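You operate a simulated robot arm through the tools that you are given. There is no shell and no other tool. Be economical: measure what you need, move in short steps, check, and stop when the job is done.

The job below is to be done with a simulated robot arm. You get a single attempt, and the scene is never put back.

Task
Brush the chalk off the footbar, then set it by the class card.
Fine: first click the bar up to MID, then brush; the brush goes back on the bench. Set down upright: brush with orange knob. What is to be rubbed or washed off counts as gone when no trace of it is left.

It is judged by the outcome, as a careful person would: the job done as asked, and still so three seconds after it is handed in. It fails if anything else is knocked over, pushed out of place, dropped, spilled or broken.

Robot
A 6-joint arm with a two-finger parallel gripper on a trunk, on a base that drives. Base frame: it is fixed to the floor where the robot stands at the start and does not move with it; the origin is under the middle of the robot, x ahead of it, y to its left, z up. Units: cm, degrees, N and s.
With the tool pointing down near the work surface it reaches from about 14 to 80 cm from the robot's upright axis, wherever it stands. Its first joint turns from -166.0 to 166.0 degrees. Places, roughly: class card [-110, -100, 100]; footbar [70, -10, 50]. Payload 3.91 kg.
Tool frame: the origin (TCP) lies between the finger pads and is the grasp point; the fingertips stand 3 cm ahead of it; z points along the fingers, y is the line along which they close. The gripper opens to 11 cm. The fingers are 2 cm wide and 1 cm thick; the gripper's body (4.8 by 11.2 cm) begins 5.5 cm behind the TCP.
Orientation is that of the tool frame in the base frame, as a unit quaternion [x, y, z, w]. With the fingers straight down and closing along the base's y, the tool's x points along the base's -x, its y along +y and its z along -z.

Tools
- The arm moves only by the tool play_rows. Its argument "targets" is one flat list of numbers, 6 for each row, row after row: the shift along the tool's x, y, z in cm, then the turn, a rotation vector about the tool's x, y, z in degrees. In form: [dx, dy, dz, rx, ry, rz, dx, dy, dz, rx, ry, rz, ...]. A call has 1 to 20 rows; each row shifts and turns the commanded pose from where the row before left it, along the tool's axes as they then stand. "fingers" is the gripper command, from -1 (fully open) to 1 (shut), values between in proportion, set as the call begins (left out, the last holds). Each row takes 0.2 s and may step no farther than 5 cm and 8.6 degrees from the row before; otherwise, or with a gripper value out of range, the whole call is refused. A pose out of reach is approached as far as the arm can. The call stops where the force on the tool passes 90 N (or 10 N more than at its start, if that is more) or the arm is blocked; 0.2 s more then pass. The fingers move at their own pace (about 10.8 cm/s each) and stop on an object; they squeeze with about 33 N. The grip force told is the motor's: it shows also when the fingers shut on nothing. Time passes only in rows, and 0.2 s behind the last, so rows that do not move let the fingers close. It gives the time, the measured TCP pose, the force on the tool (base axes), the opening and the grip force at its end, in the units of the frame above (readings bear some noise), with the torque about the TCP (base axes, N m) and any sound that the robot's microphone picked up.
- Cameras (640 x 400 px; columns grow to the right, rows downward): "scene" is now at [-16.07, -5.43, 132.04]; the picture's right is [-0.98, -0.19, 0.00], its down [-0.18, 0.91, -0.36] and it looks along [0.07, -0.36, -0.93] (base axes); focal length 214 px, centre (320, 200). "wrist" rides on the gripper at [7.7, 0.7, -11.4] in the tool frame; the picture's right is [-0.09, 1.00, 0.00], its down [-0.80, -0.07, -0.59] and it looks along [-0.59, -0.05, 0.80] (tool axes); focal length 270 px, centre (320, 200). There is no depth. A picture from a camera that has moved, and an enlarged one, comes with that camera's place and axes in the base frame and with its lens.
- snapshot(camera): a new picture of that camera. No time passes.
- lift_body(by): slides the trunk up (or, below 0, down) by that many cm; the arm and the scene camera ride with it, the base frame stays. It gives what a move gives, with no picture.
- base_move(legs): drives the robot by 1 to 6 legs, each [ahead, left, turn to the left] in cm, cm and degrees, along the robot's own axes; the way and the turn of a leg run together, so that a leg with both is an arc; at most 150 cm and 180 degrees a leg. The arm and the cameras ride along, it lands a little off, and it stops where it bumps. It gives what a move gives.
- head_to(pan, tilt): turns the head with the scene camera to pan (to the left, within 86 degrees either way) and tilt (down, from -29 to 69), counted from straight ahead of the robot. It gives what a move gives.
- zoom(camera, box): a new picture of the part [left, top, right, bottom] of that camera's present view, enlarged. No time passes.
- sign_off(): hands the job in; it is judged then, once.

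Go step by step. Nothing tells you exact positions but the pictures and the camera data: compare them with the known pose of the tool, close in by small moves and look again before you grip or let go. The budget is 120 turns and 78 pictures, counting those below and the enlarged ones. Unless the task says otherwise, let go and move clear before handing in, and close with one line.

The tools are called after "Emit:" as a command line: name --argument value ..., lists and objects as JSON in quotes. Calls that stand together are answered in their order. play_rows: Moves the arm, as the interface text tells. Its arguments: {"type":"object","properties":{"targets":{"type":"array"},"fingers":{"type":"number"}},"required":["targets"]} The other tools are called the same way: lift_body (by) slides the trunk up or down; base_move (legs) drives the base; head_to (pan, tilt) turns the head that bears the scene camera; snapshot (camera) takes a picture; zoom (camera, box) takes an enlarged picture of a part of a camera's view; sign_off () hands the job in.

At the start:

```text
t: 0.0
ee_pos: [39.18, -17.58, 105.02]
ee_rot: [0.0, 1.0, 0.0, -0.001]
force: [0.6, -1.0, 0.1]
torque: [0.0, 0.01, 0.01]
width: 11.04
grasp_force: 0.1
trunk travel left (down, up): [-30.0, 24.0]
robot x, y, heading: [0.0, -0.0, -0.1]
head pan, tilt: [-79.0, 68.8]
```

scene: 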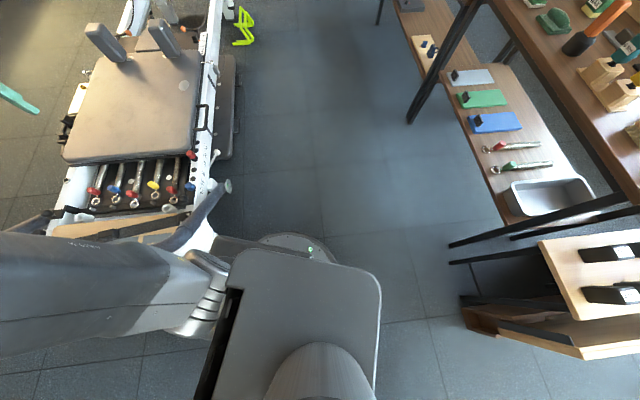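
wrist: 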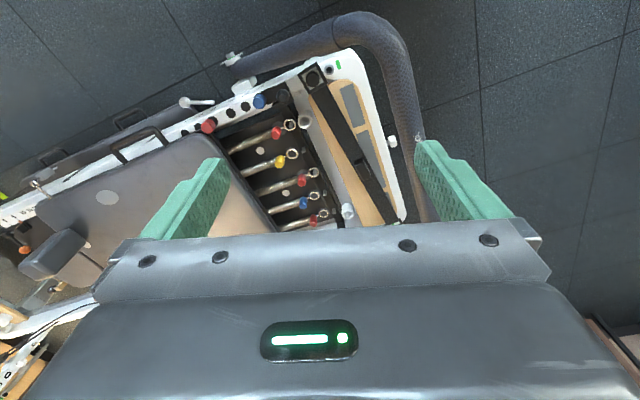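

I see a Pilates reformer with its footbar ahead of the robot, and benches with brushes and bands behind to the right. I'll look around with the head first.

Emit:
head_to --pan 0 --tilt 45

Emit:
snapshot --camera "scene"

Emit:
head_to --pan -86 --tilt 30

Emit:
snapshot --camera "scene"

```text
t: 1.5
ee_pos: [39.21, -17.62, 105.02]
ee_rot: [0.0, 1.0, 0.0, 0.0]
force: [0.7, 0.4, 0.0]
torque: [0.0, 0.03, -0.04]
width: 11.01
grasp_force: 0.1
trunk travel left (down, up): [-30.0, 24.0]
robot x, y, heading: [0.14, 0.32, -0.1]
head pan, tilt: [0.0, 45.0]
```

```text
75 pictures are left
camera scene: at [-9.01, 0.05, 134.93], right [0.0, -1.0, 0.0], down [-0.71, 0.0, -0.71], along [0.71, 0.0, -0.71], focal length 214 px, centre (320, 200)
```

scene: 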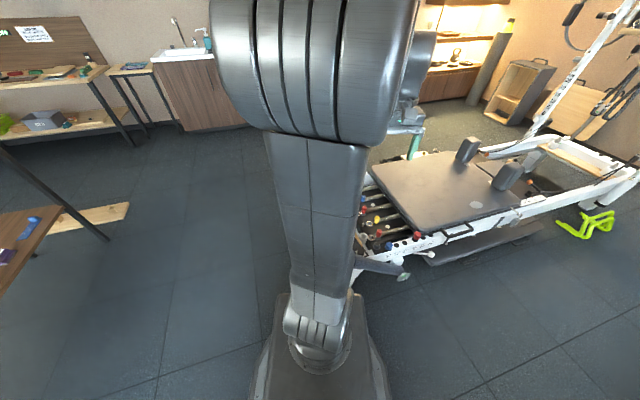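

```text
t: 3.1
ee_pos: [39.14, -17.63, 105.02]
ee_rot: [-0.001, 1.0, 0.0, -0.001]
force: [0.5, -0.1, -0.2]
torque: [-0.04, -0.01, 0.03]
width: 11.02
grasp_force: 0.0
trunk travel left (down, up): [-30.0, 24.0]
robot x, y, heading: [0.28, -0.14, 0.2]
head pan, tilt: [-85.9, 30.0]
```

```text
74 pictures are left
camera scene: at [-16.49, -8.96, 137.19], right [-1.0, -0.07, 0.0], down [-0.04, 0.5, -0.87], along [0.06, -0.86, -0.5], focal length 214 px, centre (320, 200)
```

scene: 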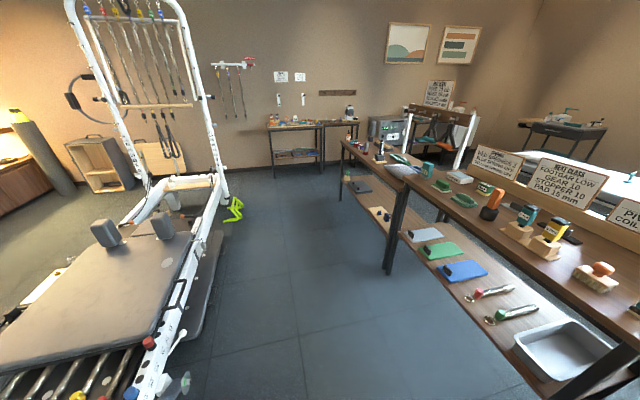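

Emit:
zoom --camera "scene" --box '[400, 120, 640, 270]'

Emit:
zoom --camera "scene" --box '[480, 170, 640, 330]'

```text
2.67 times, centred on (520, 195) of scene
camera zoom: at [-16.49, -8.96, 137.19], right [-1.0, -0.07, 0.0], down [-0.04, 0.5, -0.87], along [0.06, -0.86, -0.5], focal length 572 px, centre (-213, 213)
```

zoom: 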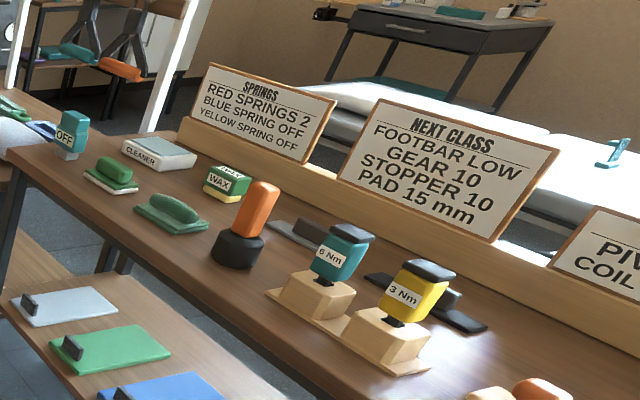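

```text
2.50 times, centred on (560, 250) of scene
camera zoom: at [-16.49, -8.96, 137.19], right [-1.0, -0.07, 0.0], down [-0.04, 0.5, -0.87], along [0.06, -0.86, -0.5], focal length 536 px, centre (-280, 75)
```

zoom: 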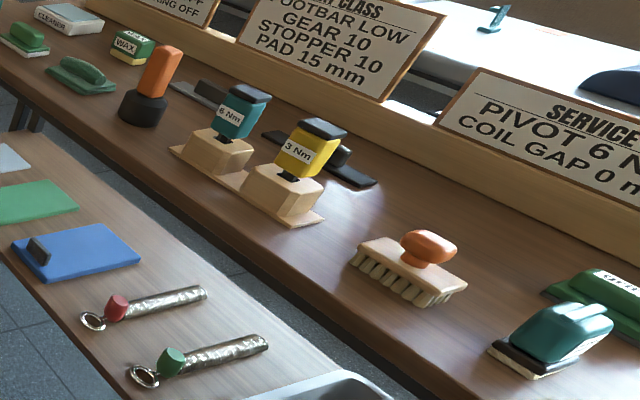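

Emit:
zoom --camera "wrist" --box '[170, 0, 450, 230]'

Emit:
head_to --pan -35 --tilt 45

Emit:
snapshot --camera "scene"

```text
1.74 times, centred on (310, 115) of wrist
camera zoom: at [31.52, -16.84, 116.39], right [0.09, 1.0, 0.0], down [0.8, -0.07, 0.59], along [0.59, -0.05, -0.8], focal length 470 px, centre (337, 348)
```

zoom: 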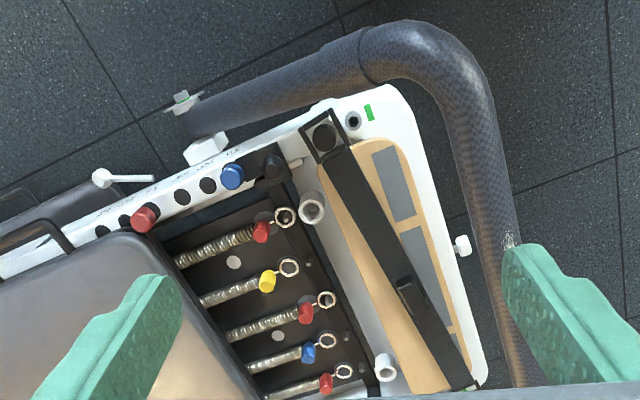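

```text
t: 4.3
ee_pos: [39.12, -17.49, 104.97]
ee_rot: [0.0, 1.0, 0.0, 0.0]
force: [0.4, -0.1, 0.7]
torque: [0.02, 0.01, 0.0]
width: 10.99
grasp_force: 0.0
trunk travel left (down, up): [-30.0, 24.0]
robot x, y, heading: [0.38, -0.11, -0.2]
head pan, tilt: [-35.0, 45.0]
```

```text
70 pictures are left
camera scene: at [-10.48, -4.61, 134.93], right [-0.57, -0.82, 0.0], down [-0.58, 0.41, -0.71], along [0.58, -0.41, -0.71], focal length 214 px, centre (320, 200)
```

scene: 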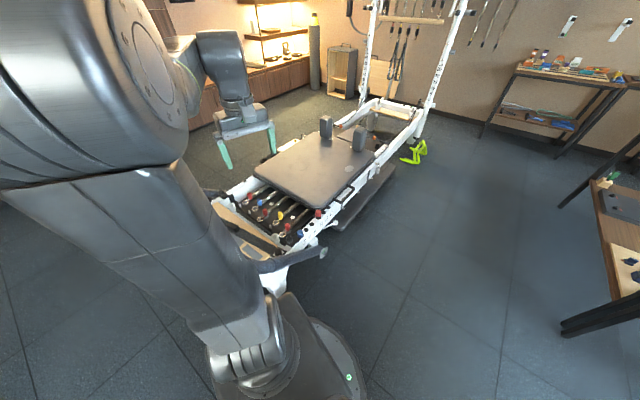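

Emit:
zoom --camera "scene" --box '[195, 165, 355, 295]'

```text
3.08 times, centred on (275, 230) of scene
camera zoom: at [-10.48, -4.61, 134.93], right [-0.57, -0.82, 0.0], down [-0.58, 0.41, -0.71], along [0.58, -0.41, -0.71], focal length 660 px, centre (458, 108)
```

zoom: 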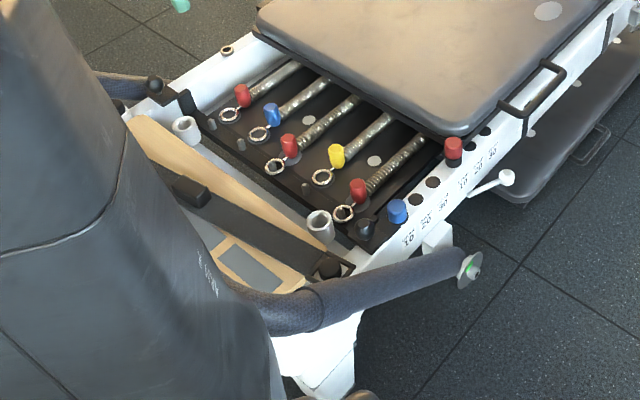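

The bar is a padded U with an end disc at the pivot on the near side rail. I'll bring the wrist camera nearer to the pivot to see how it clicks.

Emit:
play_rows --targets '[2.4, -3.4, 3.1, 0, 0, 0, 2.4, -3.4, 3.1, 0, 0, 0, 2.4, -3.4, 3.1, 0, 0, 0, 2.4, -3.4, 3.1, 0, 0, 0, 2.4, -3.4, 3.1, 0, 0, 0, 2.4, -3.4, 3.1, 0, 0, 0, 2.4, -3.4, 3.1, 0, 0, 0, 2.4, -3.4, 3.1, 0, 0, 0]'

Emit:
snapshot --camera "wrist"

Emit:
snapshot --camera "scene"

```text
refused: row 1 steps farther than a row can; nothing moved
```

```text
68 pictures are left
camera wrist: at [31.52, -16.84, 116.39], right [0.09, 1.0, 0.0], down [0.8, -0.07, 0.59], along [0.59, -0.05, -0.8], focal length 270 px, centre (320, 200)
```

wrist: 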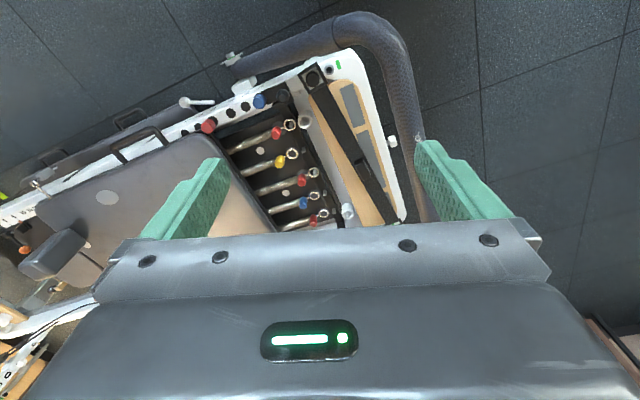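

```text
67 pictures are left
camera scene: at [-10.48, -4.61, 134.93], right [-0.57, -0.82, 0.0], down [-0.58, 0.41, -0.71], along [0.58, -0.41, -0.71], focal length 214 px, centre (320, 200)
```

scene: 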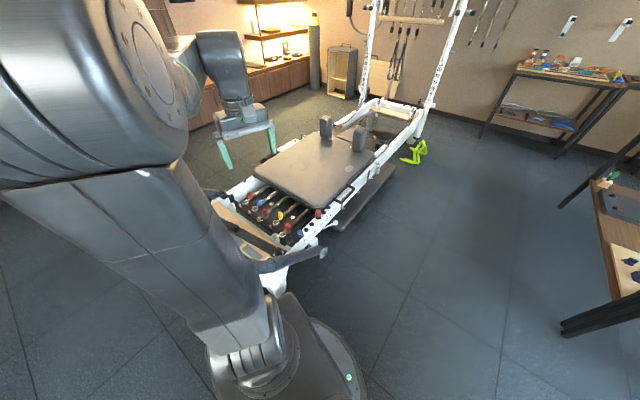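

The row was a hair too long; I'll use smaller steps to take the same path.

Emit:
play_rows --targets '[2, -2.8, 2.6, 0, 0, 0, 2, -2.8, 2.6, 0, 0, 0, 2, -2.8, 2.6, 0, 0, 0, 2, -2.8, 2.6, 0, 0, 0, 2, -2.8, 2.6, 0, 0, 0, 2, -2.8, 2.6, 0, 0, 0, 2, -2.8, 2.6, 0, 0, 0, 2, -2.8, 2.6, 0, 0, 0, 2, -2.8, 2.6, 0, 0, 0]'

Emit:
snapshot --camera "wrist"

```text
t: 6.3
ee_pos: [21.01, -42.72, 81.33]
ee_rot: [0.0, 1.0, 0.0, -0.001]
force: [-0.2, -0.5, -0.4]
torque: [0.01, 0.01, 0.01]
width: 11.0
grasp_force: 0.0
trunk travel left (down, up): [-30.0, 24.0]
robot x, y, heading: [-0.16, 0.05, -0.0]
head pan, tilt: [-35.0, 45.0]
```

```text
66 pictures are left
camera wrist: at [13.49, -42.01, 92.74], right [0.09, 1.0, 0.0], down [0.8, -0.07, 0.59], along [0.59, -0.05, -0.8], focal length 270 px, centre (320, 200)
```

wrist: 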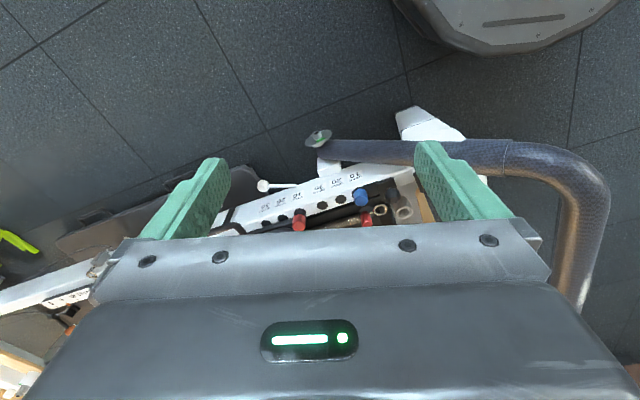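

Emit:
zoom --camera "wrist" --box '[240, 90, 440, 220]'

Emit:
zoom --camera "wrist" --box '[480, 120, 640, 330]'

```text
3.08 times, centred on (340, 155) of wrist
camera zoom: at [13.49, -42.01, 92.74], right [0.09, 1.0, 0.0], down [0.8, -0.07, 0.59], along [0.59, -0.05, -0.8], focal length 832 px, centre (258, 338)
```

zoom: 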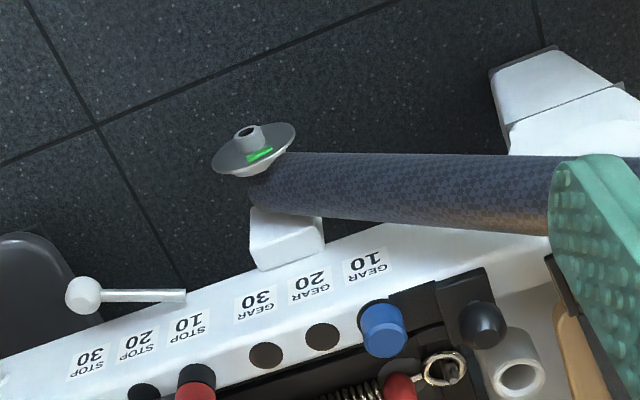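

```text
1.90 times, centred on (560, 225) of wrist
camera zoom: at [13.49, -42.01, 92.74], right [0.09, 1.0, 0.0], down [0.8, -0.07, 0.59], along [0.59, -0.05, -0.8], focal length 515 px, centre (-137, 152)
```

zoom: 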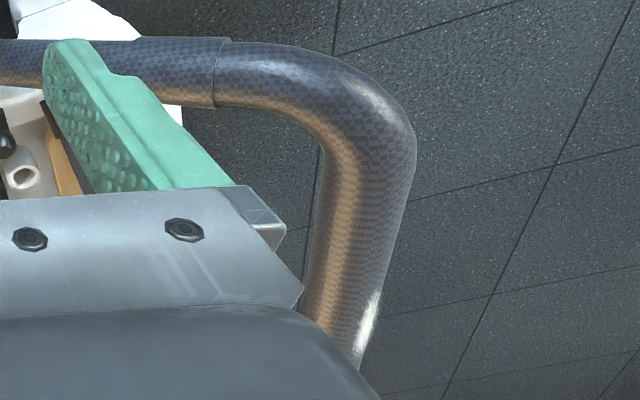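

There's a disc with a green mark at the bar's pivot at about (38,-44,35). I'll lower and tilt the wrist camera to look at its face.

Emit:
play_rows --targets '[0.1, -0.25, 4.3, 0, 0, 0, 0.1, -0.25, 4.3, 0, 0, 0, 0.1, -0.25, 4.3, 0, 0, 0, 0.1, -0.25, 4.3, 0, 0, 0, 0.1, -0.25, 4.3, 0, 0, 0, 0.1, -0.25, 4.3, 0, 0, 0, 0.1, -0.25, 4.3, 0, 0, 0, 0.1, -0.25, 4.3, 0, 0, 0, 0.1, -0.25, 4.3, 0, 0, 0, 0, 0, 0, 0, -7.5, 0, 0, 0, 0, 0, -7.5, 0, 0, 0, 0, 0, -7.5, 0, 0, 0, 0, 0, -7.5, 0]'

Emit:
snapshot --camera "wrist"

```text
t: 9.1
ee_pos: [20.22, -45.01, 42.81]
ee_rot: [0.0, 0.966, 0.0, 0.259]
force: [0.0, -0.1, -0.7]
torque: [-0.01, 0.0, -0.03]
width: 10.99
grasp_force: 0.1
trunk travel left (down, up): [-30.0, 24.0]
robot x, y, heading: [-0.16, -0.1, -0.0]
head pan, tilt: [-35.0, 45.0]
```

```text
63 pictures are left
camera wrist: at [7.88, -44.3, 48.85], right [0.08, 1.0, 0.04], down [0.39, -0.07, 0.92], along [0.92, -0.05, -0.4], focal length 270 px, centre (320, 200)
```

wrist: 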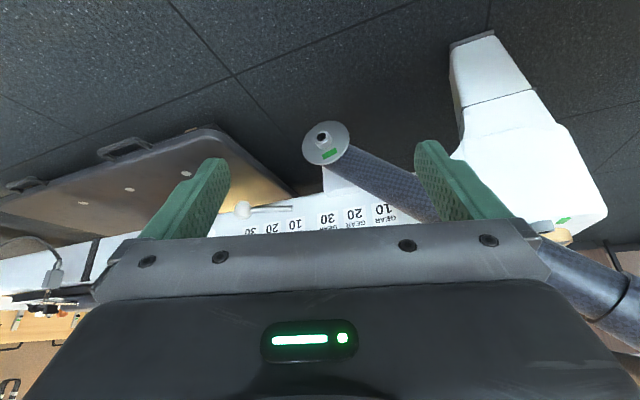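

Emit:
zoom --camera "wrist" --box '[240, 90, 440, 240]'

Emit:
zoom --camera "wrist" --box '[420, 20, 640, 330]'

```text
2.67 times, centred on (340, 165) of wrist
camera zoom: at [7.88, -44.3, 48.85], right [0.08, 1.0, 0.04], down [0.39, -0.07, 0.92], along [0.92, -0.05, -0.4], focal length 721 px, centre (267, 293)
```

zoom: 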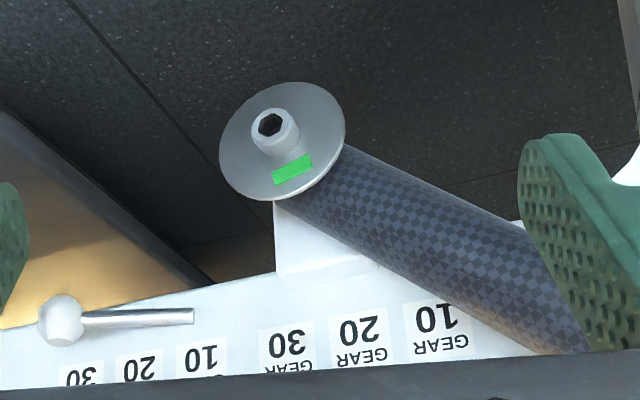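

```text
1.29 times, centred on (530, 175) of wrist
camera zoom: at [7.88, -44.3, 48.85], right [0.08, 1.0, 0.04], down [0.39, -0.07, 0.92], along [0.92, -0.05, -0.4], focal length 349 px, centre (49, 232)
```

zoom: 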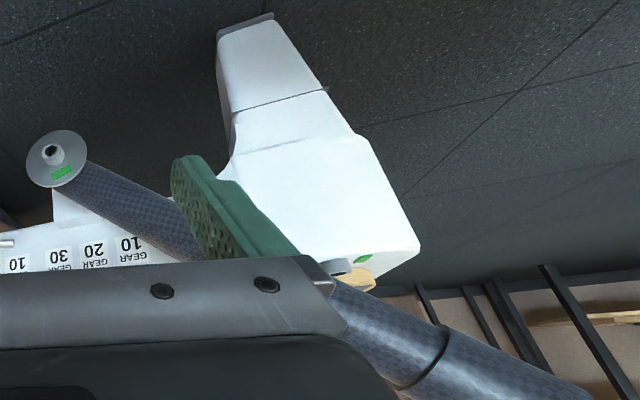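

The disc is only the pivot bolt (torque-marked), at about (43,-45,24); the bar's arm rises from it at about 30° outward, crossbar near z 50. I'll rise and look down along the crossbar.

Emit:
play_rows --targets '[0, 0, 0, 0, 7.5, 0, 0, 0, 0, 0, 7.5, 0, 0, 0, 0, 0, 7.5, 0, 0, 0, 0, 0, 7.5, 0, 0, 0, -4.8, 0, 0, 0, 0, 0, -4.8, 0, 0, 0, 0, 0, -4.8, 0, 0, 0, 0, 0, -4.8, 0, 0, 0, 0, 0, -4.8, 0, 0, 0, 0, 0, -4.8, 0, 0, 0, 0, 0, -4.8, 0, 0, 0, 0, 0, -4.8, 0, 0, 0, 0, 0, -4.8, 0, 0, 0]'

Emit:
play_rows --targets '[-2.7, 4.1, 0, 0, 0, 0, -2.7, 4.1, 0, 0, 0, 0, -2.7, 4.1, 0, 0, 0, 0, -2.7, 4.1, 0, 0, 0, 0, -2.7, 4.1, 0, 0, 0, 0, -2.7, 4.1, 0, 0, 0, 0, -2.7, 4.1, 0, 0, 0, 0, -2.7, 4.1, 0, 0, 0, 0, -2.7, 4.1, 0, 0, 0, 0, -2.7, 4.1, 0, 0, 0, 0, -2.7, 4.1, 0, 0, 0, 0, -2.7, 4.1, 0, 0, 0, 0, -2.7, 4.1, 0, 0, 0, 0, 0, 0, 0, 0, 0, -6.7, 0, 0, 0, 0, 0, -6.7, 0, 0, 0, 0, 0, -6.6]'

Emit:
snapshot --camera "wrist"

```text
t: 11.9
ee_pos: [20.44, -44.87, 86.04]
ee_rot: [0.0, 1.0, 0.0, 0.0]
force: [0.0, 0.7, 0.5]
torque: [-0.01, -0.03, 0.02]
width: 11.0
grasp_force: 0.0
trunk travel left (down, up): [-30.0, 24.0]
robot x, y, heading: [-0.06, -0.16, -0.0]
head pan, tilt: [-35.0, 45.0]
```

```text
t: 15.3
ee_pos: [55.4, 8.24, 86.03]
ee_rot: [-0.174, 0.985, 0.0, 0.001]
force: [0.1, 0.1, -0.4]
torque: [0.0, 0.04, -0.03]
width: 11.01
grasp_force: 0.0
trunk travel left (down, up): [-30.0, 24.0]
robot x, y, heading: [0.02, -0.16, 0.1]
head pan, tilt: [-35.0, 45.0]
```

```text
60 pictures are left
camera wrist: at [47.97, 6.37, 97.47], right [-0.26, 0.97, 0.0], down [0.78, 0.21, 0.59], along [0.57, 0.15, -0.8], focal length 270 px, centre (320, 200)
```

wrist: 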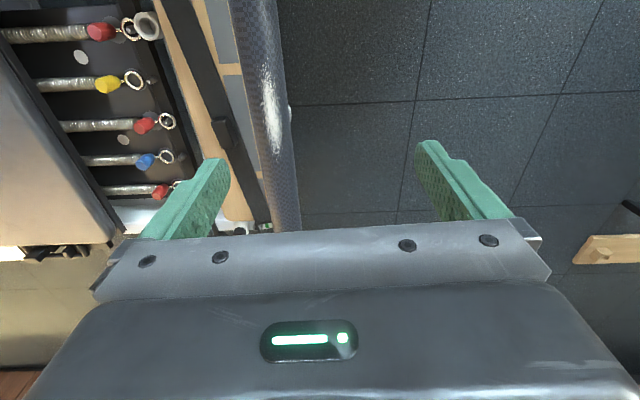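

The crossbar runs at about 17° yaw with a chalk streak from about x 57 to 73. I'll tilt the tool 30° and pre-position it outside the chalk near (50,-2.5) to measure the bar.

Emit:
play_rows --targets '[1.4, -0.12, 4.17, 0, 0, 0, 1.4, -0.12, 4.17, 0, 0, 0, 1.4, -0.12, 4.17, 0, 0, 0, 1.4, -0.12, 4.17, 0, 0, 0, 1.4, -0.12, 4.17, 0, 0, 0, 1.4, -0.12, 4.17, 0, 0, 0, 0, 0, 0, 0, 0, 3, 0, 0, 0, 7.5, 0, 0, 0, 0, 0, 7.5, 0, 0, 0, 0, 0, 7.5, 0, 0, 0, 0, 0, 7.5, 0, 0]'

Emit:
snapshot --camera "wrist"

```text
t: 16.6
ee_pos: [49.03, 5.38, 65.34]
ee_rot: [-0.174, 0.985, 0.0, 0.005]
force: [-10.1, 0.4, 27.8]
torque: [-1.7, -0.21, -0.54]
width: 10.86
grasp_force: 0.1
trunk travel left (down, up): [-30.0, 24.0]
robot x, y, heading: [-0.21, 0.24, 0.2]
head pan, tilt: [-35.0, 45.0]
stopped in row 6: the force on the tool passed its limit at 147 N (the readings are from after the stop); the commanded pose is now the measured one
```

```text
59 pictures are left
camera wrist: at [41.5, 3.33, 76.62], right [-0.26, 0.97, 0.0], down [0.77, 0.21, 0.6], along [0.58, 0.15, -0.8], focal length 270 px, centre (320, 200)
```

wrist: 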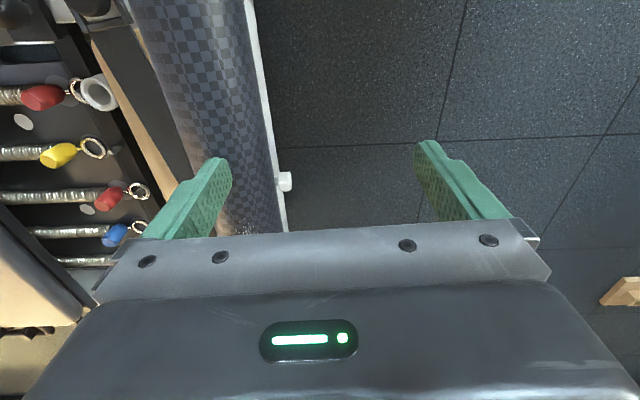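

I touched the bar's top lightly: it's higher than thought, centre about z 59.5, diameter about 5.6. I'll back off upward and set the tilted pre-grasp pose.

Emit:
play_rows --targets '[0, 0, -4, 0, 0, 0, 1.1, -0.8, -0.6, 0, 0, 2.5, 0, 0, 0, 7.5, 0, 0, 0, 0, 0, 7.5, 0, 0, 0, 0, 0, 7.5, 0, 0, 0, 0, 0, 7.5, 0, 0, 0, 0, 0, 0, 0, 0]'

Emit:
snapshot --camera "wrist"

```text
t: 18.2
ee_pos: [48.26, 4.11, 69.56]
ee_rot: [-0.146, 0.954, -0.257, 0.043]
force: [0.7, 0.4, -0.7]
torque: [0.02, 0.0, -0.07]
width: 10.98
grasp_force: 0.0
trunk travel left (down, up): [-30.0, 24.0]
robot x, y, heading: [0.16, -0.07, -0.0]
head pan, tilt: [-35.0, 45.0]
```

```text
58 pictures are left
camera wrist: at [39.03, 7.94, 79.06], right [-0.17, 0.85, -0.5], down [0.69, 0.47, 0.56], along [0.71, -0.25, -0.66], focal length 270 px, centre (320, 200)
```

wrist: 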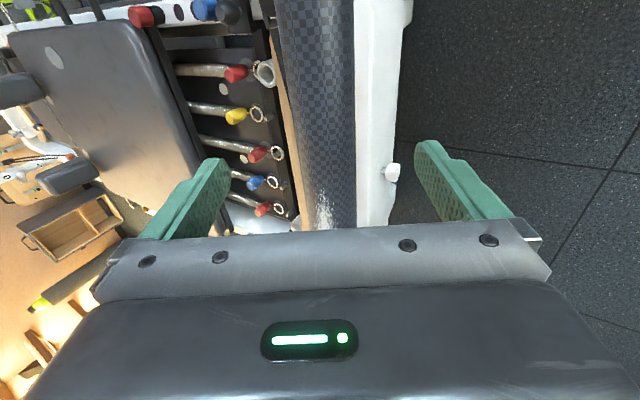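

The bar sits centred between the fingers. I'll advance onto it and close.

Emit:
play_rows --targets '[0, 0, 4, 0, 0, 0, 0, 0, 4, 0, 0, 0, 0, 0, 3.5, 0, 0, 0]'

Emit:
play_rows --targets '[0, 0, 0, 0, 0, 0, 0, 0, 0, 0, 0, 0, 0, 0, 0, 0, 0, 0]' --fingers 1

Emit:
snapshot --camera "wrist"

```text
t: 19.0
ee_pos: [50.1, -1.33, 59.57]
ee_rot: [-0.146, 0.954, -0.257, 0.042]
force: [-0.2, 0.6, -0.2]
torque: [-0.01, 0.0, 0.01]
width: 11.02
grasp_force: 0.1
trunk travel left (down, up): [-30.0, 24.0]
robot x, y, heading: [0.08, -0.07, 0.1]
head pan, tilt: [-35.0, 45.0]
```

```text
t: 19.8
ee_pos: [50.16, -1.27, 59.46]
ee_rot: [-0.148, 0.954, -0.256, 0.042]
force: [-5.8, 13.0, -8.3]
torque: [0.92, 0.64, 0.49]
width: 5.37
grasp_force: 45.0
trunk travel left (down, up): [-30.0, 24.0]
robot x, y, heading: [0.05, -0.15, -0.0]
head pan, tilt: [-35.0, 45.0]
```

```text
57 pictures are left
camera wrist: at [40.84, 2.42, 68.99], right [-0.18, 0.85, -0.5], down [0.69, 0.47, 0.55], along [0.7, -0.25, -0.67], focal length 270 px, centre (320, 200)
```

wrist: 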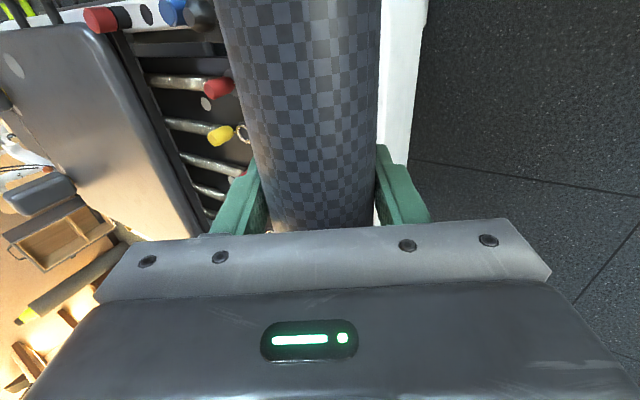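

Gripped (5.4 cm). Now lift along the arc in small portions, listening for the click.

Emit:
play_rows --targets '[0, -0.88, -0.29, -1, 0, 0, 0, -0.88, -0.29, -1, 0, 0, 0, -0.88, -0.29, -1, 0, 0, 0, -0.88, -0.29, -1, 0, 0]'

```text
t: 20.8
ee_pos: [50.85, -3.9, 62.34]
ee_rot: [-0.147, 0.963, -0.223, 0.035]
force: [-2.2, -8.7, -22.7]
torque: [-0.54, -0.25, 0.75]
width: 5.37
grasp_force: 44.8
trunk travel left (down, up): [-30.0, 24.0]
robot x, y, heading: [-0.27, 0.18, 0.0]
head pan, tilt: [-35.0, 45.0]
```

Emit:
play_rows --targets '[0, -0.88, -0.29, -1, 0, 0, 0, -0.88, -0.29, -1, 0, 0, 0, -0.88, -0.29, -1, 0, 0, 0, -0.88, -0.29, -1, 0, 0]'

```text
t: 21.8
ee_pos: [51.77, -6.46, 64.7]
ee_rot: [-0.149, 0.97, -0.189, 0.031]
force: [-12.1, -14.7, -30.3]
torque: [-0.07, -0.12, -0.13]
width: 5.36
grasp_force: 45.2
trunk travel left (down, up): [-30.0, 24.0]
robot x, y, heading: [-0.23, 0.04, -0.0]
head pan, tilt: [-35.0, 45.0]
```

Emit:
play_rows --targets '[0, -0.93, -0.13, -1, 0, 0, 0, -0.93, -0.13, -1, 0, 0, 0, -0.93, -0.13, -1, 0, 0, 0, -0.93, -0.13, -1, 0, 0]'

```text
t: 22.8
ee_pos: [52.69, -9.12, 66.96]
ee_rot: [-0.151, 0.976, -0.156, 0.03]
force: [-28.5, 20.6, 18.9]
torque: [0.19, 0.52, -0.05]
width: 5.35
grasp_force: 45.1
trunk travel left (down, up): [-30.0, 24.0]
robot x, y, heading: [-0.13, 0.05, -0.1]
head pan, tilt: [-35.0, 45.0]
```

Emit:
play_rows --targets '[0.15, -0.88, -0.32, -1, 0, 0, 0.15, -0.88, -0.32, -1, 0, 0, 0.1, -0.88, -0.29, -1, 0, 0, 0.1, -0.88, -0.29, -1, 0, 0]'

```text
t: 23.8
ee_pos: [53.55, -12.12, 69.06]
ee_rot: [-0.153, 0.98, -0.123, 0.028]
force: [19.0, 36.4, 28.5]
torque: [0.03, -0.56, -0.54]
width: 5.38
grasp_force: 45.1
trunk travel left (down, up): [-30.0, 24.0]
robot x, y, heading: [0.07, 0.27, -0.0]
head pan, tilt: [-35.0, 45.0]
```

Emit:
play_rows --targets '[0, -0.7, -0.6, -1, 0, 0, 0, -0.78, -0.42, -1, 0, 0, 0, -0.83, -0.27, -1, 0, 0, 0, -0.83, -0.27, -1, 0, 0]'

```text
t: 24.8
ee_pos: [54.43, -15.07, 70.66]
ee_rot: [-0.152, 0.984, -0.087, 0.019]
force: [43.3, 12.2, -19.8]
torque: [0.01, -0.37, 0.07]
width: 5.37
grasp_force: 44.5
trunk travel left (down, up): [-30.0, 24.0]
robot x, y, heading: [0.03, 0.19, 0.1]
head pan, tilt: [-35.0, 45.0]
```

Emit:
play_rows --targets '[-0.3, -0.85, -0.18, -1, 0, 0, -0.1, -0.85, -0.22, -1, 0, 0, 0, -0.83, -0.25, -1, 0, 0, 0, -0.83, -0.25, -1, 0, 0]'

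```text
t: 25.8
ee_pos: [55.27, -17.97, 72.35]
ee_rot: [-0.152, 0.987, -0.053, 0.01]
force: [15.3, 7.3, -10.7]
torque: [-0.73, 0.37, 0.05]
width: 5.39
grasp_force: 45.4
trunk travel left (down, up): [-30.0, 24.0]
robot x, y, heading: [0.06, -0.14, 0.1]
head pan, tilt: [-35.0, 45.0]
```

Emit:
play_rows --targets '[0, -0.84, -0.24, -1, 0, 0, 0, -0.84, -0.24, -1, 0, 0, 0, -0.84, -0.24, -1, 0, 0]'

Emit:
play_rows --targets '[0, -0.84, -0.24, -1, 0, 0, 0, -0.84, -0.24, -1, 0, 0, 0, -0.84, -0.24, -1, 0, 0]'

```text
t: 26.6
ee_pos: [56.12, -20.32, 73.41]
ee_rot: [-0.153, 0.988, -0.026, 0.007]
force: [3.8, 5.2, -4.2]
torque: [-0.82, 0.78, -0.32]
width: 5.37
grasp_force: 44.7
trunk travel left (down, up): [-30.0, 24.0]
robot x, y, heading: [-0.09, -0.01, -0.1]
head pan, tilt: [-35.0, 45.0]
```

```text
t: 27.4
ee_pos: [56.79, -22.59, 74.36]
ee_rot: [-0.154, 0.988, -0.001, 0.005]
force: [1.6, 9.6, 8.1]
torque: [-0.01, 0.83, -0.47]
width: 5.39
grasp_force: 44.8
trunk travel left (down, up): [-30.0, 24.0]
robot x, y, heading: [-0.02, -0.49, 0.3]
head pan, tilt: [-35.0, 45.0]
```

Emit:
play_rows --targets '[0, -0.84, -0.27, -1, 0, 0, 0, -0.84, -0.27, -1, 0, 0, 0, -0.84, -0.27, -1, 0, 0]'

Emit:
snapshot --camera "scene"

```text
t: 28.2
ee_pos: [57.69, -25.14, 75.0]
ee_rot: [-0.153, 0.988, 0.023, 0.001]
force: [8.5, 6.1, 16.9]
torque: [-0.54, -0.78, -0.28]
width: 5.36
grasp_force: 44.8
trunk travel left (down, up): [-30.0, 24.0]
robot x, y, heading: [-0.11, -0.03, 0.2]
head pan, tilt: [-35.0, 45.0]
```

```text
56 pictures are left
camera scene: at [-10.51, -4.49, 134.94], right [-0.57, -0.82, 0.0], down [-0.58, 0.41, -0.71], along [0.58, -0.41, -0.71], focal length 214 px, centre (320, 200)
```

scene: 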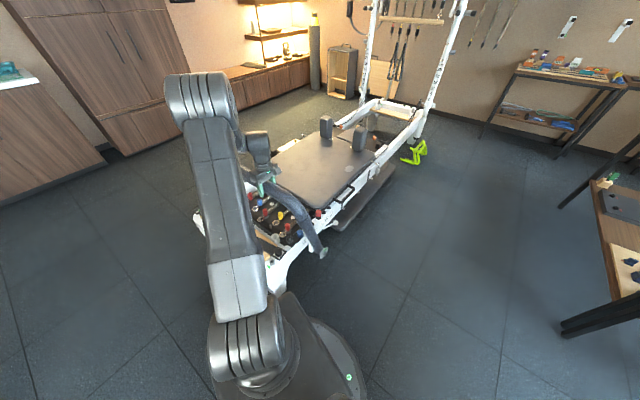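

Emit:
play_rows --targets '[0, -0.84, -0.27, -1, 0, 0, 0, -0.84, -0.27, -1, 0, 0, 0, -0.84, -0.27, -1, 0, 0]'

Emit:
play_rows --targets '[0, -0.84, -0.27, -1, 0, 0, 0, -0.84, -0.27, -1, 0, 0, 0, -0.84, -0.27, -1, 0, 0]'

```text
t: 29.0
ee_pos: [58.44, -27.28, 75.67]
ee_rot: [-0.152, 0.987, 0.05, -0.004]
force: [9.3, 10.1, 11.6]
torque: [-0.44, -0.2, -0.29]
width: 5.36
grasp_force: 45.1
trunk travel left (down, up): [-30.0, 24.0]
robot x, y, heading: [-0.11, 0.06, 0.2]
head pan, tilt: [-35.0, 45.0]
```

```text
t: 29.8
ee_pos: [59.16, -29.9, 76.33]
ee_rot: [-0.153, 0.985, 0.077, -0.008]
force: [13.3, 9.2, 13.8]
torque: [-0.34, -0.05, -0.33]
width: 5.38
grasp_force: 45.0
trunk travel left (down, up): [-30.0, 24.0]
robot x, y, heading: [0.0, 0.16, 0.1]
head pan, tilt: [-35.0, 45.0]
```

Emit:
play_rows --targets '[0, -0.84, -0.27, -1, 0, 0, 0, -0.84, -0.27, -1, 0, 0, 0, -0.84, -0.27, -1, 0, 0]'

Emit:
play_rows --targets '[0, -0.84, -0.27, -1, 0, 0, 0, -0.84, -0.27, -1, 0, 0, 0, -0.84, -0.27, -1, 0, 0]'

```text
t: 30.5
ee_pos: [59.3, -30.31, 76.2]
ee_rot: [-0.158, 0.981, 0.11, -0.021]
force: [-15.0, 21.2, 19.0]
torque: [1.13, 0.26, -0.5]
width: 5.38
grasp_force: 45.1
trunk travel left (down, up): [-30.0, 24.0]
robot x, y, heading: [-0.11, 0.18, 0.5]
head pan, tilt: [-35.0, 45.0]
stopped in row 3: the force on the tool passed its limit at 98 N (the readings are from after the stop); the commanded pose is now the measured one
```

```text
t: 31.0
ee_pos: [59.09, -30.2, 76.03]
ee_rot: [-0.161, 0.978, 0.131, -0.03]
force: [-19.7, 20.3, 25.4]
torque: [0.97, 0.84, -0.66]
width: 5.37
grasp_force: 45.1
trunk travel left (down, up): [-30.0, 24.0]
robot x, y, heading: [-0.18, 0.47, 0.7]
head pan, tilt: [-35.0, 45.0]
stopped in row 2: the force on the tool passed its limit at 96 N (the readings are from after the stop); the commanded pose is now the measured one
```

I hit the bar's upper end stop at about 83° with no click heard on the way up. I'll undo the last slip and loosen the fingers a bit (still straddling) to see whether the bar holds itself.

Emit:
play_rows --targets '[0, 0, 0, 2, 0, 0, 0, 0, 0, 2, 0, 0, 0, 0, 0, 2, 0, 0]'

Emit:
play_rows --targets '[0, 0, 0, 0, 0, 0, 0, 0, 0, 0, 0, 0, 0, 0, 0, 0, 0, 0]' --fingers -0.2

Emit:
snapshot --camera "wrist"

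```text
t: 31.8
ee_pos: [59.41, -30.2, 75.95]
ee_rot: [-0.162, 0.983, 0.079, -0.021]
force: [-17.9, 33.9, 32.5]
torque: [0.73, 1.04, -0.86]
width: 5.37
grasp_force: 45.2
trunk travel left (down, up): [-30.0, 24.0]
robot x, y, heading: [-0.13, 0.08, 0.6]
head pan, tilt: [-35.0, 45.0]
```

```text
t: 32.6
ee_pos: [59.49, -30.75, 75.65]
ee_rot: [-0.162, 0.983, 0.079, -0.02]
force: [-2.3, 2.5, -1.6]
torque: [-0.05, -0.03, 0.0]
width: 6.7
grasp_force: 1.6
trunk travel left (down, up): [-30.0, 24.0]
robot x, y, heading: [-0.18, 0.15, 0.4]
head pan, tilt: [-35.0, 45.0]
```

```text
55 pictures are left
camera wrist: at [52.83, -34.23, 87.12], right [-0.23, 0.96, 0.16], down [0.82, 0.1, 0.56], along [0.52, 0.26, -0.81], focal length 270 px, centre (320, 200)
```

wrist: 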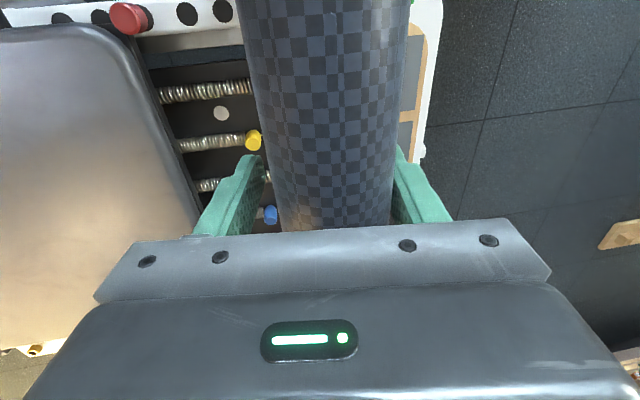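

Emit:
play_rows --targets '[0, 0.8, 0.26, 1, 0, 0, 0, 0.8, 0.26, 1, 0, 0]'

Emit:
play_rows --targets '[0, 0.8, 0.26, 1, 0, 0, 0, 0.8, 0.26, 1, 0, 0]'

Emit:
snapshot --camera "wrist"

```text
t: 33.2
ee_pos: [58.99, -29.03, 75.33]
ee_rot: [-0.162, 0.985, 0.062, -0.019]
force: [-2.1, 4.1, 0.4]
torque: [0.0, 0.03, 0.03]
width: 6.83
grasp_force: 2.2
trunk travel left (down, up): [-30.0, 24.0]
robot x, y, heading: [0.07, -0.01, 0.5]
head pan, tilt: [-35.0, 45.0]
```

```text
t: 33.8
ee_pos: [58.54, -27.39, 74.99]
ee_rot: [-0.162, 0.986, 0.044, -0.015]
force: [-1.1, 5.2, 2.2]
torque: [-0.03, 0.12, -0.08]
width: 6.87
grasp_force: 3.0
trunk travel left (down, up): [-30.0, 24.0]
robot x, y, heading: [-0.32, 0.48, 0.3]
head pan, tilt: [-35.0, 45.0]
```

```text
54 pictures are left
camera wrist: at [51.54, -30.17, 86.59], right [-0.23, 0.97, 0.09], down [0.81, 0.14, 0.57], along [0.54, 0.21, -0.81], focal length 270 px, centre (320, 200)
```

wrist: 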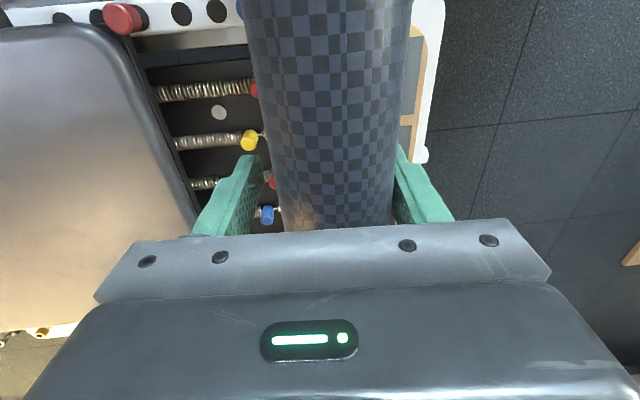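

The bar rests on the outer finger under its own weight (about 5 N), so nothing holds it here. I'll follow it down slowly with loose fingers, watching for where it catches.

Emit:
play_rows --targets '[0, 0.83, 0.26, 1, 0, 0, 0, 0.83, 0.26, 1, 0, 0, 0, 0.83, 0.26, 1, 0, 0]'

Emit:
play_rows --targets '[0, 0.83, 0.26, 1, 0, 0, 0, 0.83, 0.26, 1, 0, 0, 0, 0.83, 0.26, 1, 0, 0]'

Emit:
play_rows --targets '[0, 0.83, 0.26, 1, 0, 0, 0, 0.83, 0.26, 1, 0, 0, 0, 0.83, 0.26, 1, 0, 0]'

```text
t: 34.6
ee_pos: [57.67, -25.17, 74.52]
ee_rot: [-0.162, 0.987, 0.018, -0.011]
force: [0.3, 0.2, -0.2]
torque: [0.02, -0.02, 0.0]
width: 6.6
grasp_force: 0.0
trunk travel left (down, up): [-30.0, 24.0]
robot x, y, heading: [0.0, 0.22, 0.6]
head pan, tilt: [-35.0, 45.0]
```

```text
t: 35.4
ee_pos: [57.02, -23.45, 74.09]
ee_rot: [-0.162, 0.987, -0.011, -0.002]
force: [22.3, -41.2, 21.7]
torque: [-0.34, -0.24, -0.1]
width: 8.89
grasp_force: 23.3
trunk travel left (down, up): [-30.0, 24.0]
robot x, y, heading: [-0.09, 0.25, 0.5]
head pan, tilt: [-35.0, 45.0]
```

```text
t: 36.0
ee_pos: [57.07, -23.35, 73.88]
ee_rot: [-0.157, 0.987, -0.034, 0.007]
force: [19.7, -50.9, 0.1]
torque: [0.84, 0.31, -0.21]
width: 9.3
grasp_force: 26.9
trunk travel left (down, up): [-30.0, 24.0]
robot x, y, heading: [0.26, -0.24, 0.2]
head pan, tilt: [-35.0, 45.0]
stopped in row 3: the force on the tool passed its limit at 97 N (the readings are from after the stop); the commanded pose is now the measured one
```

It caught: the bar now holds at about 75° against my outward push. I'll relax, open, back off, and look at how it is held.

Emit:
play_rows --targets '[0, -1.0, 0, 0, 0, 0, 0, -0.9, 0, 0, 0, 0]' --fingers -1

Emit:
play_rows --targets '[0, 0, -4.5, 0, 0, 0, 0, 0, -4.5, 0, 0, 0, 0, 0, -4.5, 0, 0, 0]'

Emit:
snapshot --camera "wrist"

```text
t: 36.6
ee_pos: [57.35, -24.02, 73.8]
ee_rot: [-0.162, 0.986, -0.03, 0.003]
force: [-0.2, -0.4, -0.3]
torque: [-0.02, 0.04, 0.01]
width: 10.98
grasp_force: 0.1
trunk travel left (down, up): [-30.0, 24.0]
robot x, y, heading: [-0.11, 0.12, 0.2]
head pan, tilt: [-35.0, 45.0]
```

```text
t: 37.5
ee_pos: [56.9, -23.12, 87.53]
ee_rot: [-0.162, 0.986, -0.032, 0.004]
force: [0.7, 0.0, -0.9]
torque: [0.03, 0.04, 0.03]
width: 11.01
grasp_force: 0.0
trunk travel left (down, up): [-30.0, 24.0]
robot x, y, heading: [0.06, 0.13, 0.1]
head pan, tilt: [-35.0, 45.0]
```

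```text
53 pictures are left
camera wrist: at [49.37, -24.15, 98.87], right [-0.23, 0.97, -0.06], down [0.77, 0.23, 0.59], along [0.59, 0.09, -0.8], focal length 270 px, centre (320, 200)
```

wrist: 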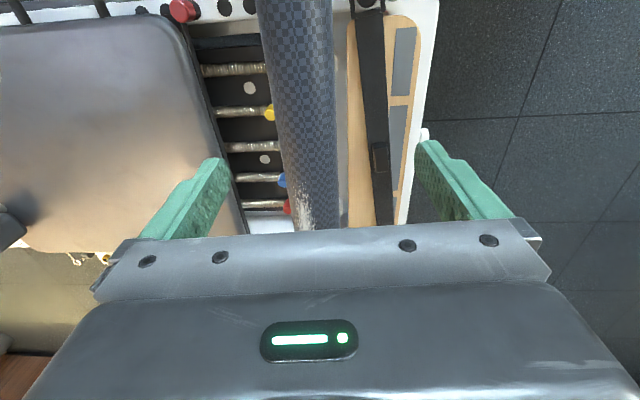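

Emit:
zoom --camera "scene" --box '[190, 120, 400, 290]'

Emit:
zoom --camera "wrist" --box '[160, 0, 480, 230]'

```text
2.35 times, centred on (295, 205) of scene
camera zoom: at [-10.57, -4.47, 134.92], right [-0.57, -0.82, 0.0], down [-0.58, 0.4, -0.71], along [0.58, -0.4, -0.71], focal length 505 px, centre (379, 188)
```

zoom: 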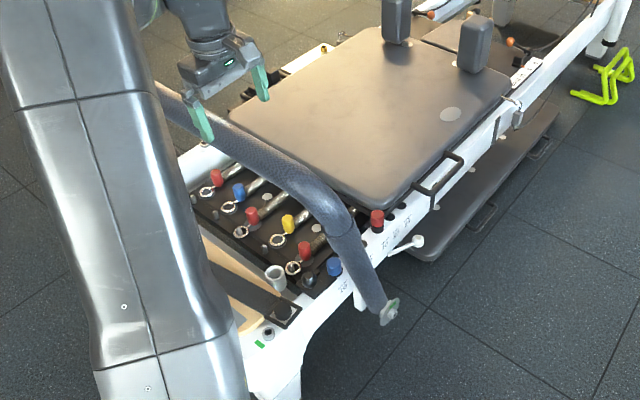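

```text
1.74 times, centred on (320, 115) of wrist
camera zoom: at [49.37, -24.15, 98.87], right [-0.23, 0.97, -0.06], down [0.77, 0.23, 0.59], along [0.59, 0.09, -0.8], focal length 470 px, centre (320, 348)
```

zoom: 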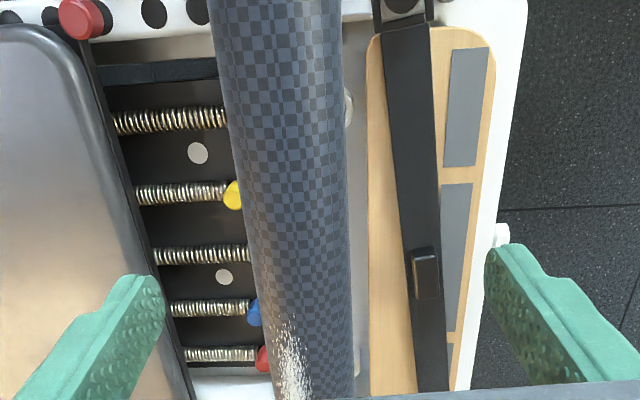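

Emit:
zoom --camera "scene" --box '[280, 195, 350, 285]'

```text
4.44 times, centred on (315, 240) of scene
camera zoom: at [-10.57, -4.47, 134.92], right [-0.57, -0.82, 0.0], down [-0.58, 0.4, -0.71], along [0.58, -0.4, -0.71], focal length 953 px, centre (342, 22)
```

zoom: 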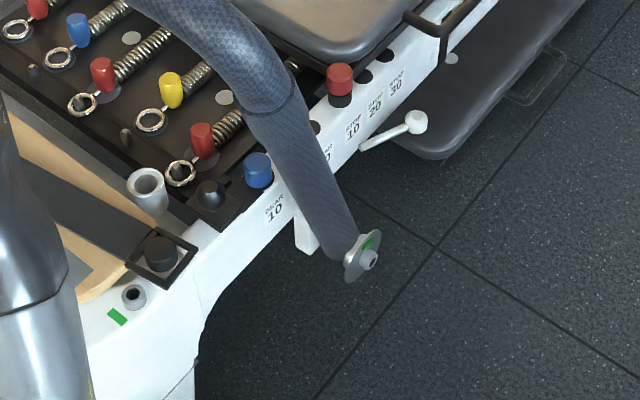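

The bar holds itself at about 75°. There is a white ball lever on the side rail that might be the release; I'll take the wrist camera low beside the rail to look at it.

Emit:
play_rows --targets '[3.66, -3.03, 0, 0, 0, 0, 3.66, -3.03, 0, 0, 0, 0, 3.66, -3.03, 0, 0, 0, 0, 3.66, -3.03, 0, 0, 0, 0, 3.66, -3.03, 0, 0, 0, 0, 3.66, -3.03, 0, 0, 0, 0, 3.66, -3.03, 0, 0, 0, 0, 3.66, -3.03, 0, 0, 0, 0, 3.66, -3.03, 0, 0, 0, 0, 3.66, -3.03, 0, 0, 0, 0]'

Emit:
play_rows --targets '[0, 0, 4.5, 0, 0, 0, 0, 0, 4.5, 0, 0, 0, 0, 0, 4.5, 0, 0, 0, 0, 0, 4.5, 0, 0, 0, 0, 0, 4.5, 0, 0, 0, 0, 0, 4.5, 0, 0, 0, 0, 0, 4.5, 0, 0, 0, 0, 0, 4.5, 0, 0, 0, 0, 0, 4.5, 0, 0, 0, 0, 0, 0, 0, -7.5, 0, 0, 0, 0, 0, -7.5, 0, 0, 0, 0, 0, -7.5, 0, 0, 0, 0, 0, -7.5, 0]'

Emit:
snapshot --camera "wrist"

```text
t: 39.6
ee_pos: [32.06, -63.55, 89.51]
ee_rot: [-0.161, 0.986, -0.032, 0.003]
force: [-0.3, 0.2, 0.5]
torque: [-0.03, -0.03, 0.01]
width: 10.99
grasp_force: 0.0
trunk travel left (down, up): [-30.0, 24.0]
robot x, y, heading: [-0.17, 0.41, 0.4]
head pan, tilt: [-35.0, 45.0]
```

```text
t: 42.5
ee_pos: [32.73, -65.97, 49.16]
ee_rot: [-0.165, 0.951, 0.011, 0.259]
force: [1.1, 0.4, 0.3]
torque: [-0.02, 0.01, -0.02]
width: 11.0
grasp_force: 0.0
trunk travel left (down, up): [-30.0, 24.0]
robot x, y, heading: [-0.52, -0.0, 0.2]
head pan, tilt: [-35.0, 45.0]
```

```text
49 pictures are left
camera wrist: at [20.75, -68.87, 55.14], right [-0.25, 0.97, -0.02], down [0.38, 0.12, 0.92], along [0.89, 0.22, -0.4], focal length 270 px, centre (320, 200)
```

wrist: 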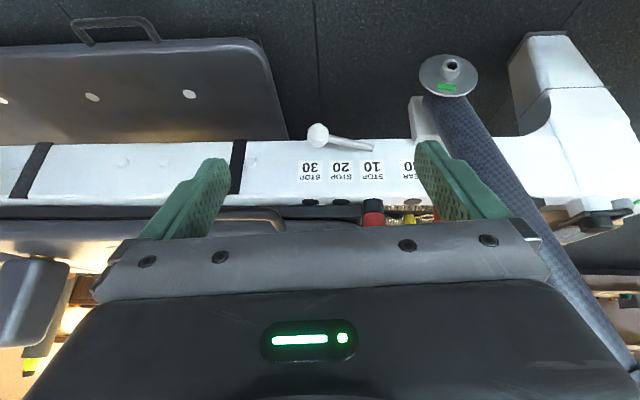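

Emit:
zoom --camera "wrist" --box '[270, 20, 520, 220]'

```text
2.00 times, centred on (395, 120) of wrist
camera zoom: at [20.75, -68.87, 55.14], right [-0.25, 0.97, -0.02], down [0.38, 0.12, 0.92], along [0.89, 0.22, -0.4], focal length 541 px, centre (170, 360)
```

zoom: 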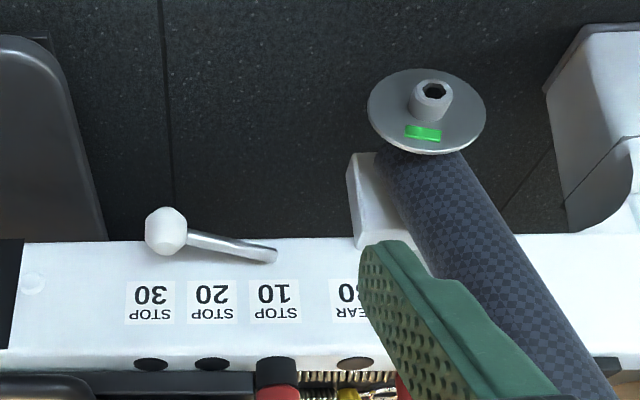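

The ball lever looks like a latch, but before touching it I'll test the ratchet itself: go back, grip the bar, press it firmly to the top, and see whether it then lowers freely.

Emit:
play_rows --targets '[0, 0, 0, 0, 7.5, 0, 0, 0, 0, 0, 7.5, 0, 0, 0, 0, 0, 7.5, 0, 0, 0, 0, 0, 7.5, 0, 0, 0, -4.5, 0, 0, 0, 0, 0, -4.5, 0, 0, 0, 0, 0, -4.5, 0, 0, 0, 0, 0, -4.5, 0, 0, 0, 0, 0, -4.5, 0, 0, 0, 0, 0, -4.5, 0, 0, 0, 0, 0, -4.5, 0, 0, 0, 0, 0, -4.5, 0, 0, 0, 0, 0, -4.5, 0, 0, 0]'

Emit:
play_rows --targets '[-3.66, 3.03, 0, 0, 0, 0, -3.66, 3.03, 0, 0, 0, 0, -3.66, 3.03, 0, 0, 0, 0, -3.66, 3.03, 0, 0, 0, 0, -3.66, 3.03, 0, 0, 0, 0, -3.66, 3.03, 0, 0, 0, 0, -3.66, 3.03, 0, 0, 0, 0, -3.66, 3.03, 0, 0, 0, 0, -3.66, 3.03, 0, 0, 0, 0, -3.66, 3.03, 0, 0, 0, 0]'

Emit:
play_rows --targets '[0, 0, 4.5, 0, 0, 0, 0, 0, 4.5, 0, 0, 0, 0, 0, 4.5, 0, 0, 0]'

Emit:
snapshot --camera "wrist"

```text
t: 45.2
ee_pos: [32.21, -63.26, 89.67]
ee_rot: [-0.162, 0.986, -0.031, 0.004]
force: [0.4, -0.2, -0.4]
torque: [-0.02, 0.03, -0.01]
width: 10.97
grasp_force: 0.1
trunk travel left (down, up): [-30.0, 24.0]
robot x, y, heading: [-0.09, 0.23, 0.1]
head pan, tilt: [-35.0, 45.0]
```

```text
t: 47.5
ee_pos: [57.2, -23.21, 87.44]
ee_rot: [-0.162, 0.986, -0.032, 0.004]
force: [-0.4, -0.1, -0.3]
torque: [0.01, 0.0, 0.01]
width: 11.01
grasp_force: 0.0
trunk travel left (down, up): [-30.0, 24.0]
robot x, y, heading: [0.07, 0.33, 0.3]
head pan, tilt: [-35.0, 45.0]
```

```text
t: 48.2
ee_pos: [57.34, -23.97, 73.84]
ee_rot: [-0.162, 0.986, -0.032, 0.003]
force: [0.4, 0.2, 0.6]
torque: [0.04, 0.01, -0.02]
width: 11.0
grasp_force: 0.1
trunk travel left (down, up): [-30.0, 24.0]
robot x, y, heading: [-0.23, 0.3, -0.0]
head pan, tilt: [-35.0, 45.0]
```

```text
47 pictures are left
camera wrist: at [49.53, -25.1, 85.17], right [-0.23, 0.97, -0.07], down [0.77, 0.23, 0.6], along [0.59, 0.09, -0.8], focal length 270 px, centre (320, 200)
```

wrist: 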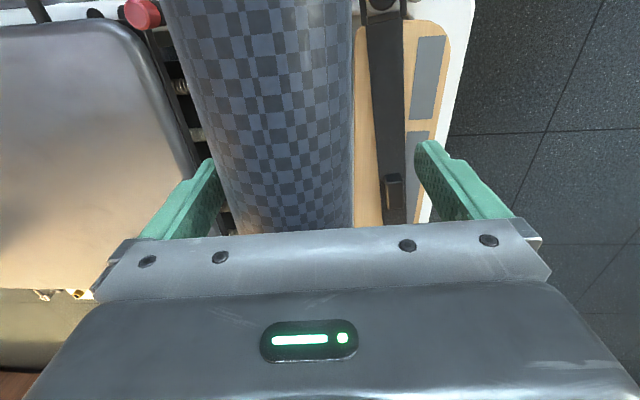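

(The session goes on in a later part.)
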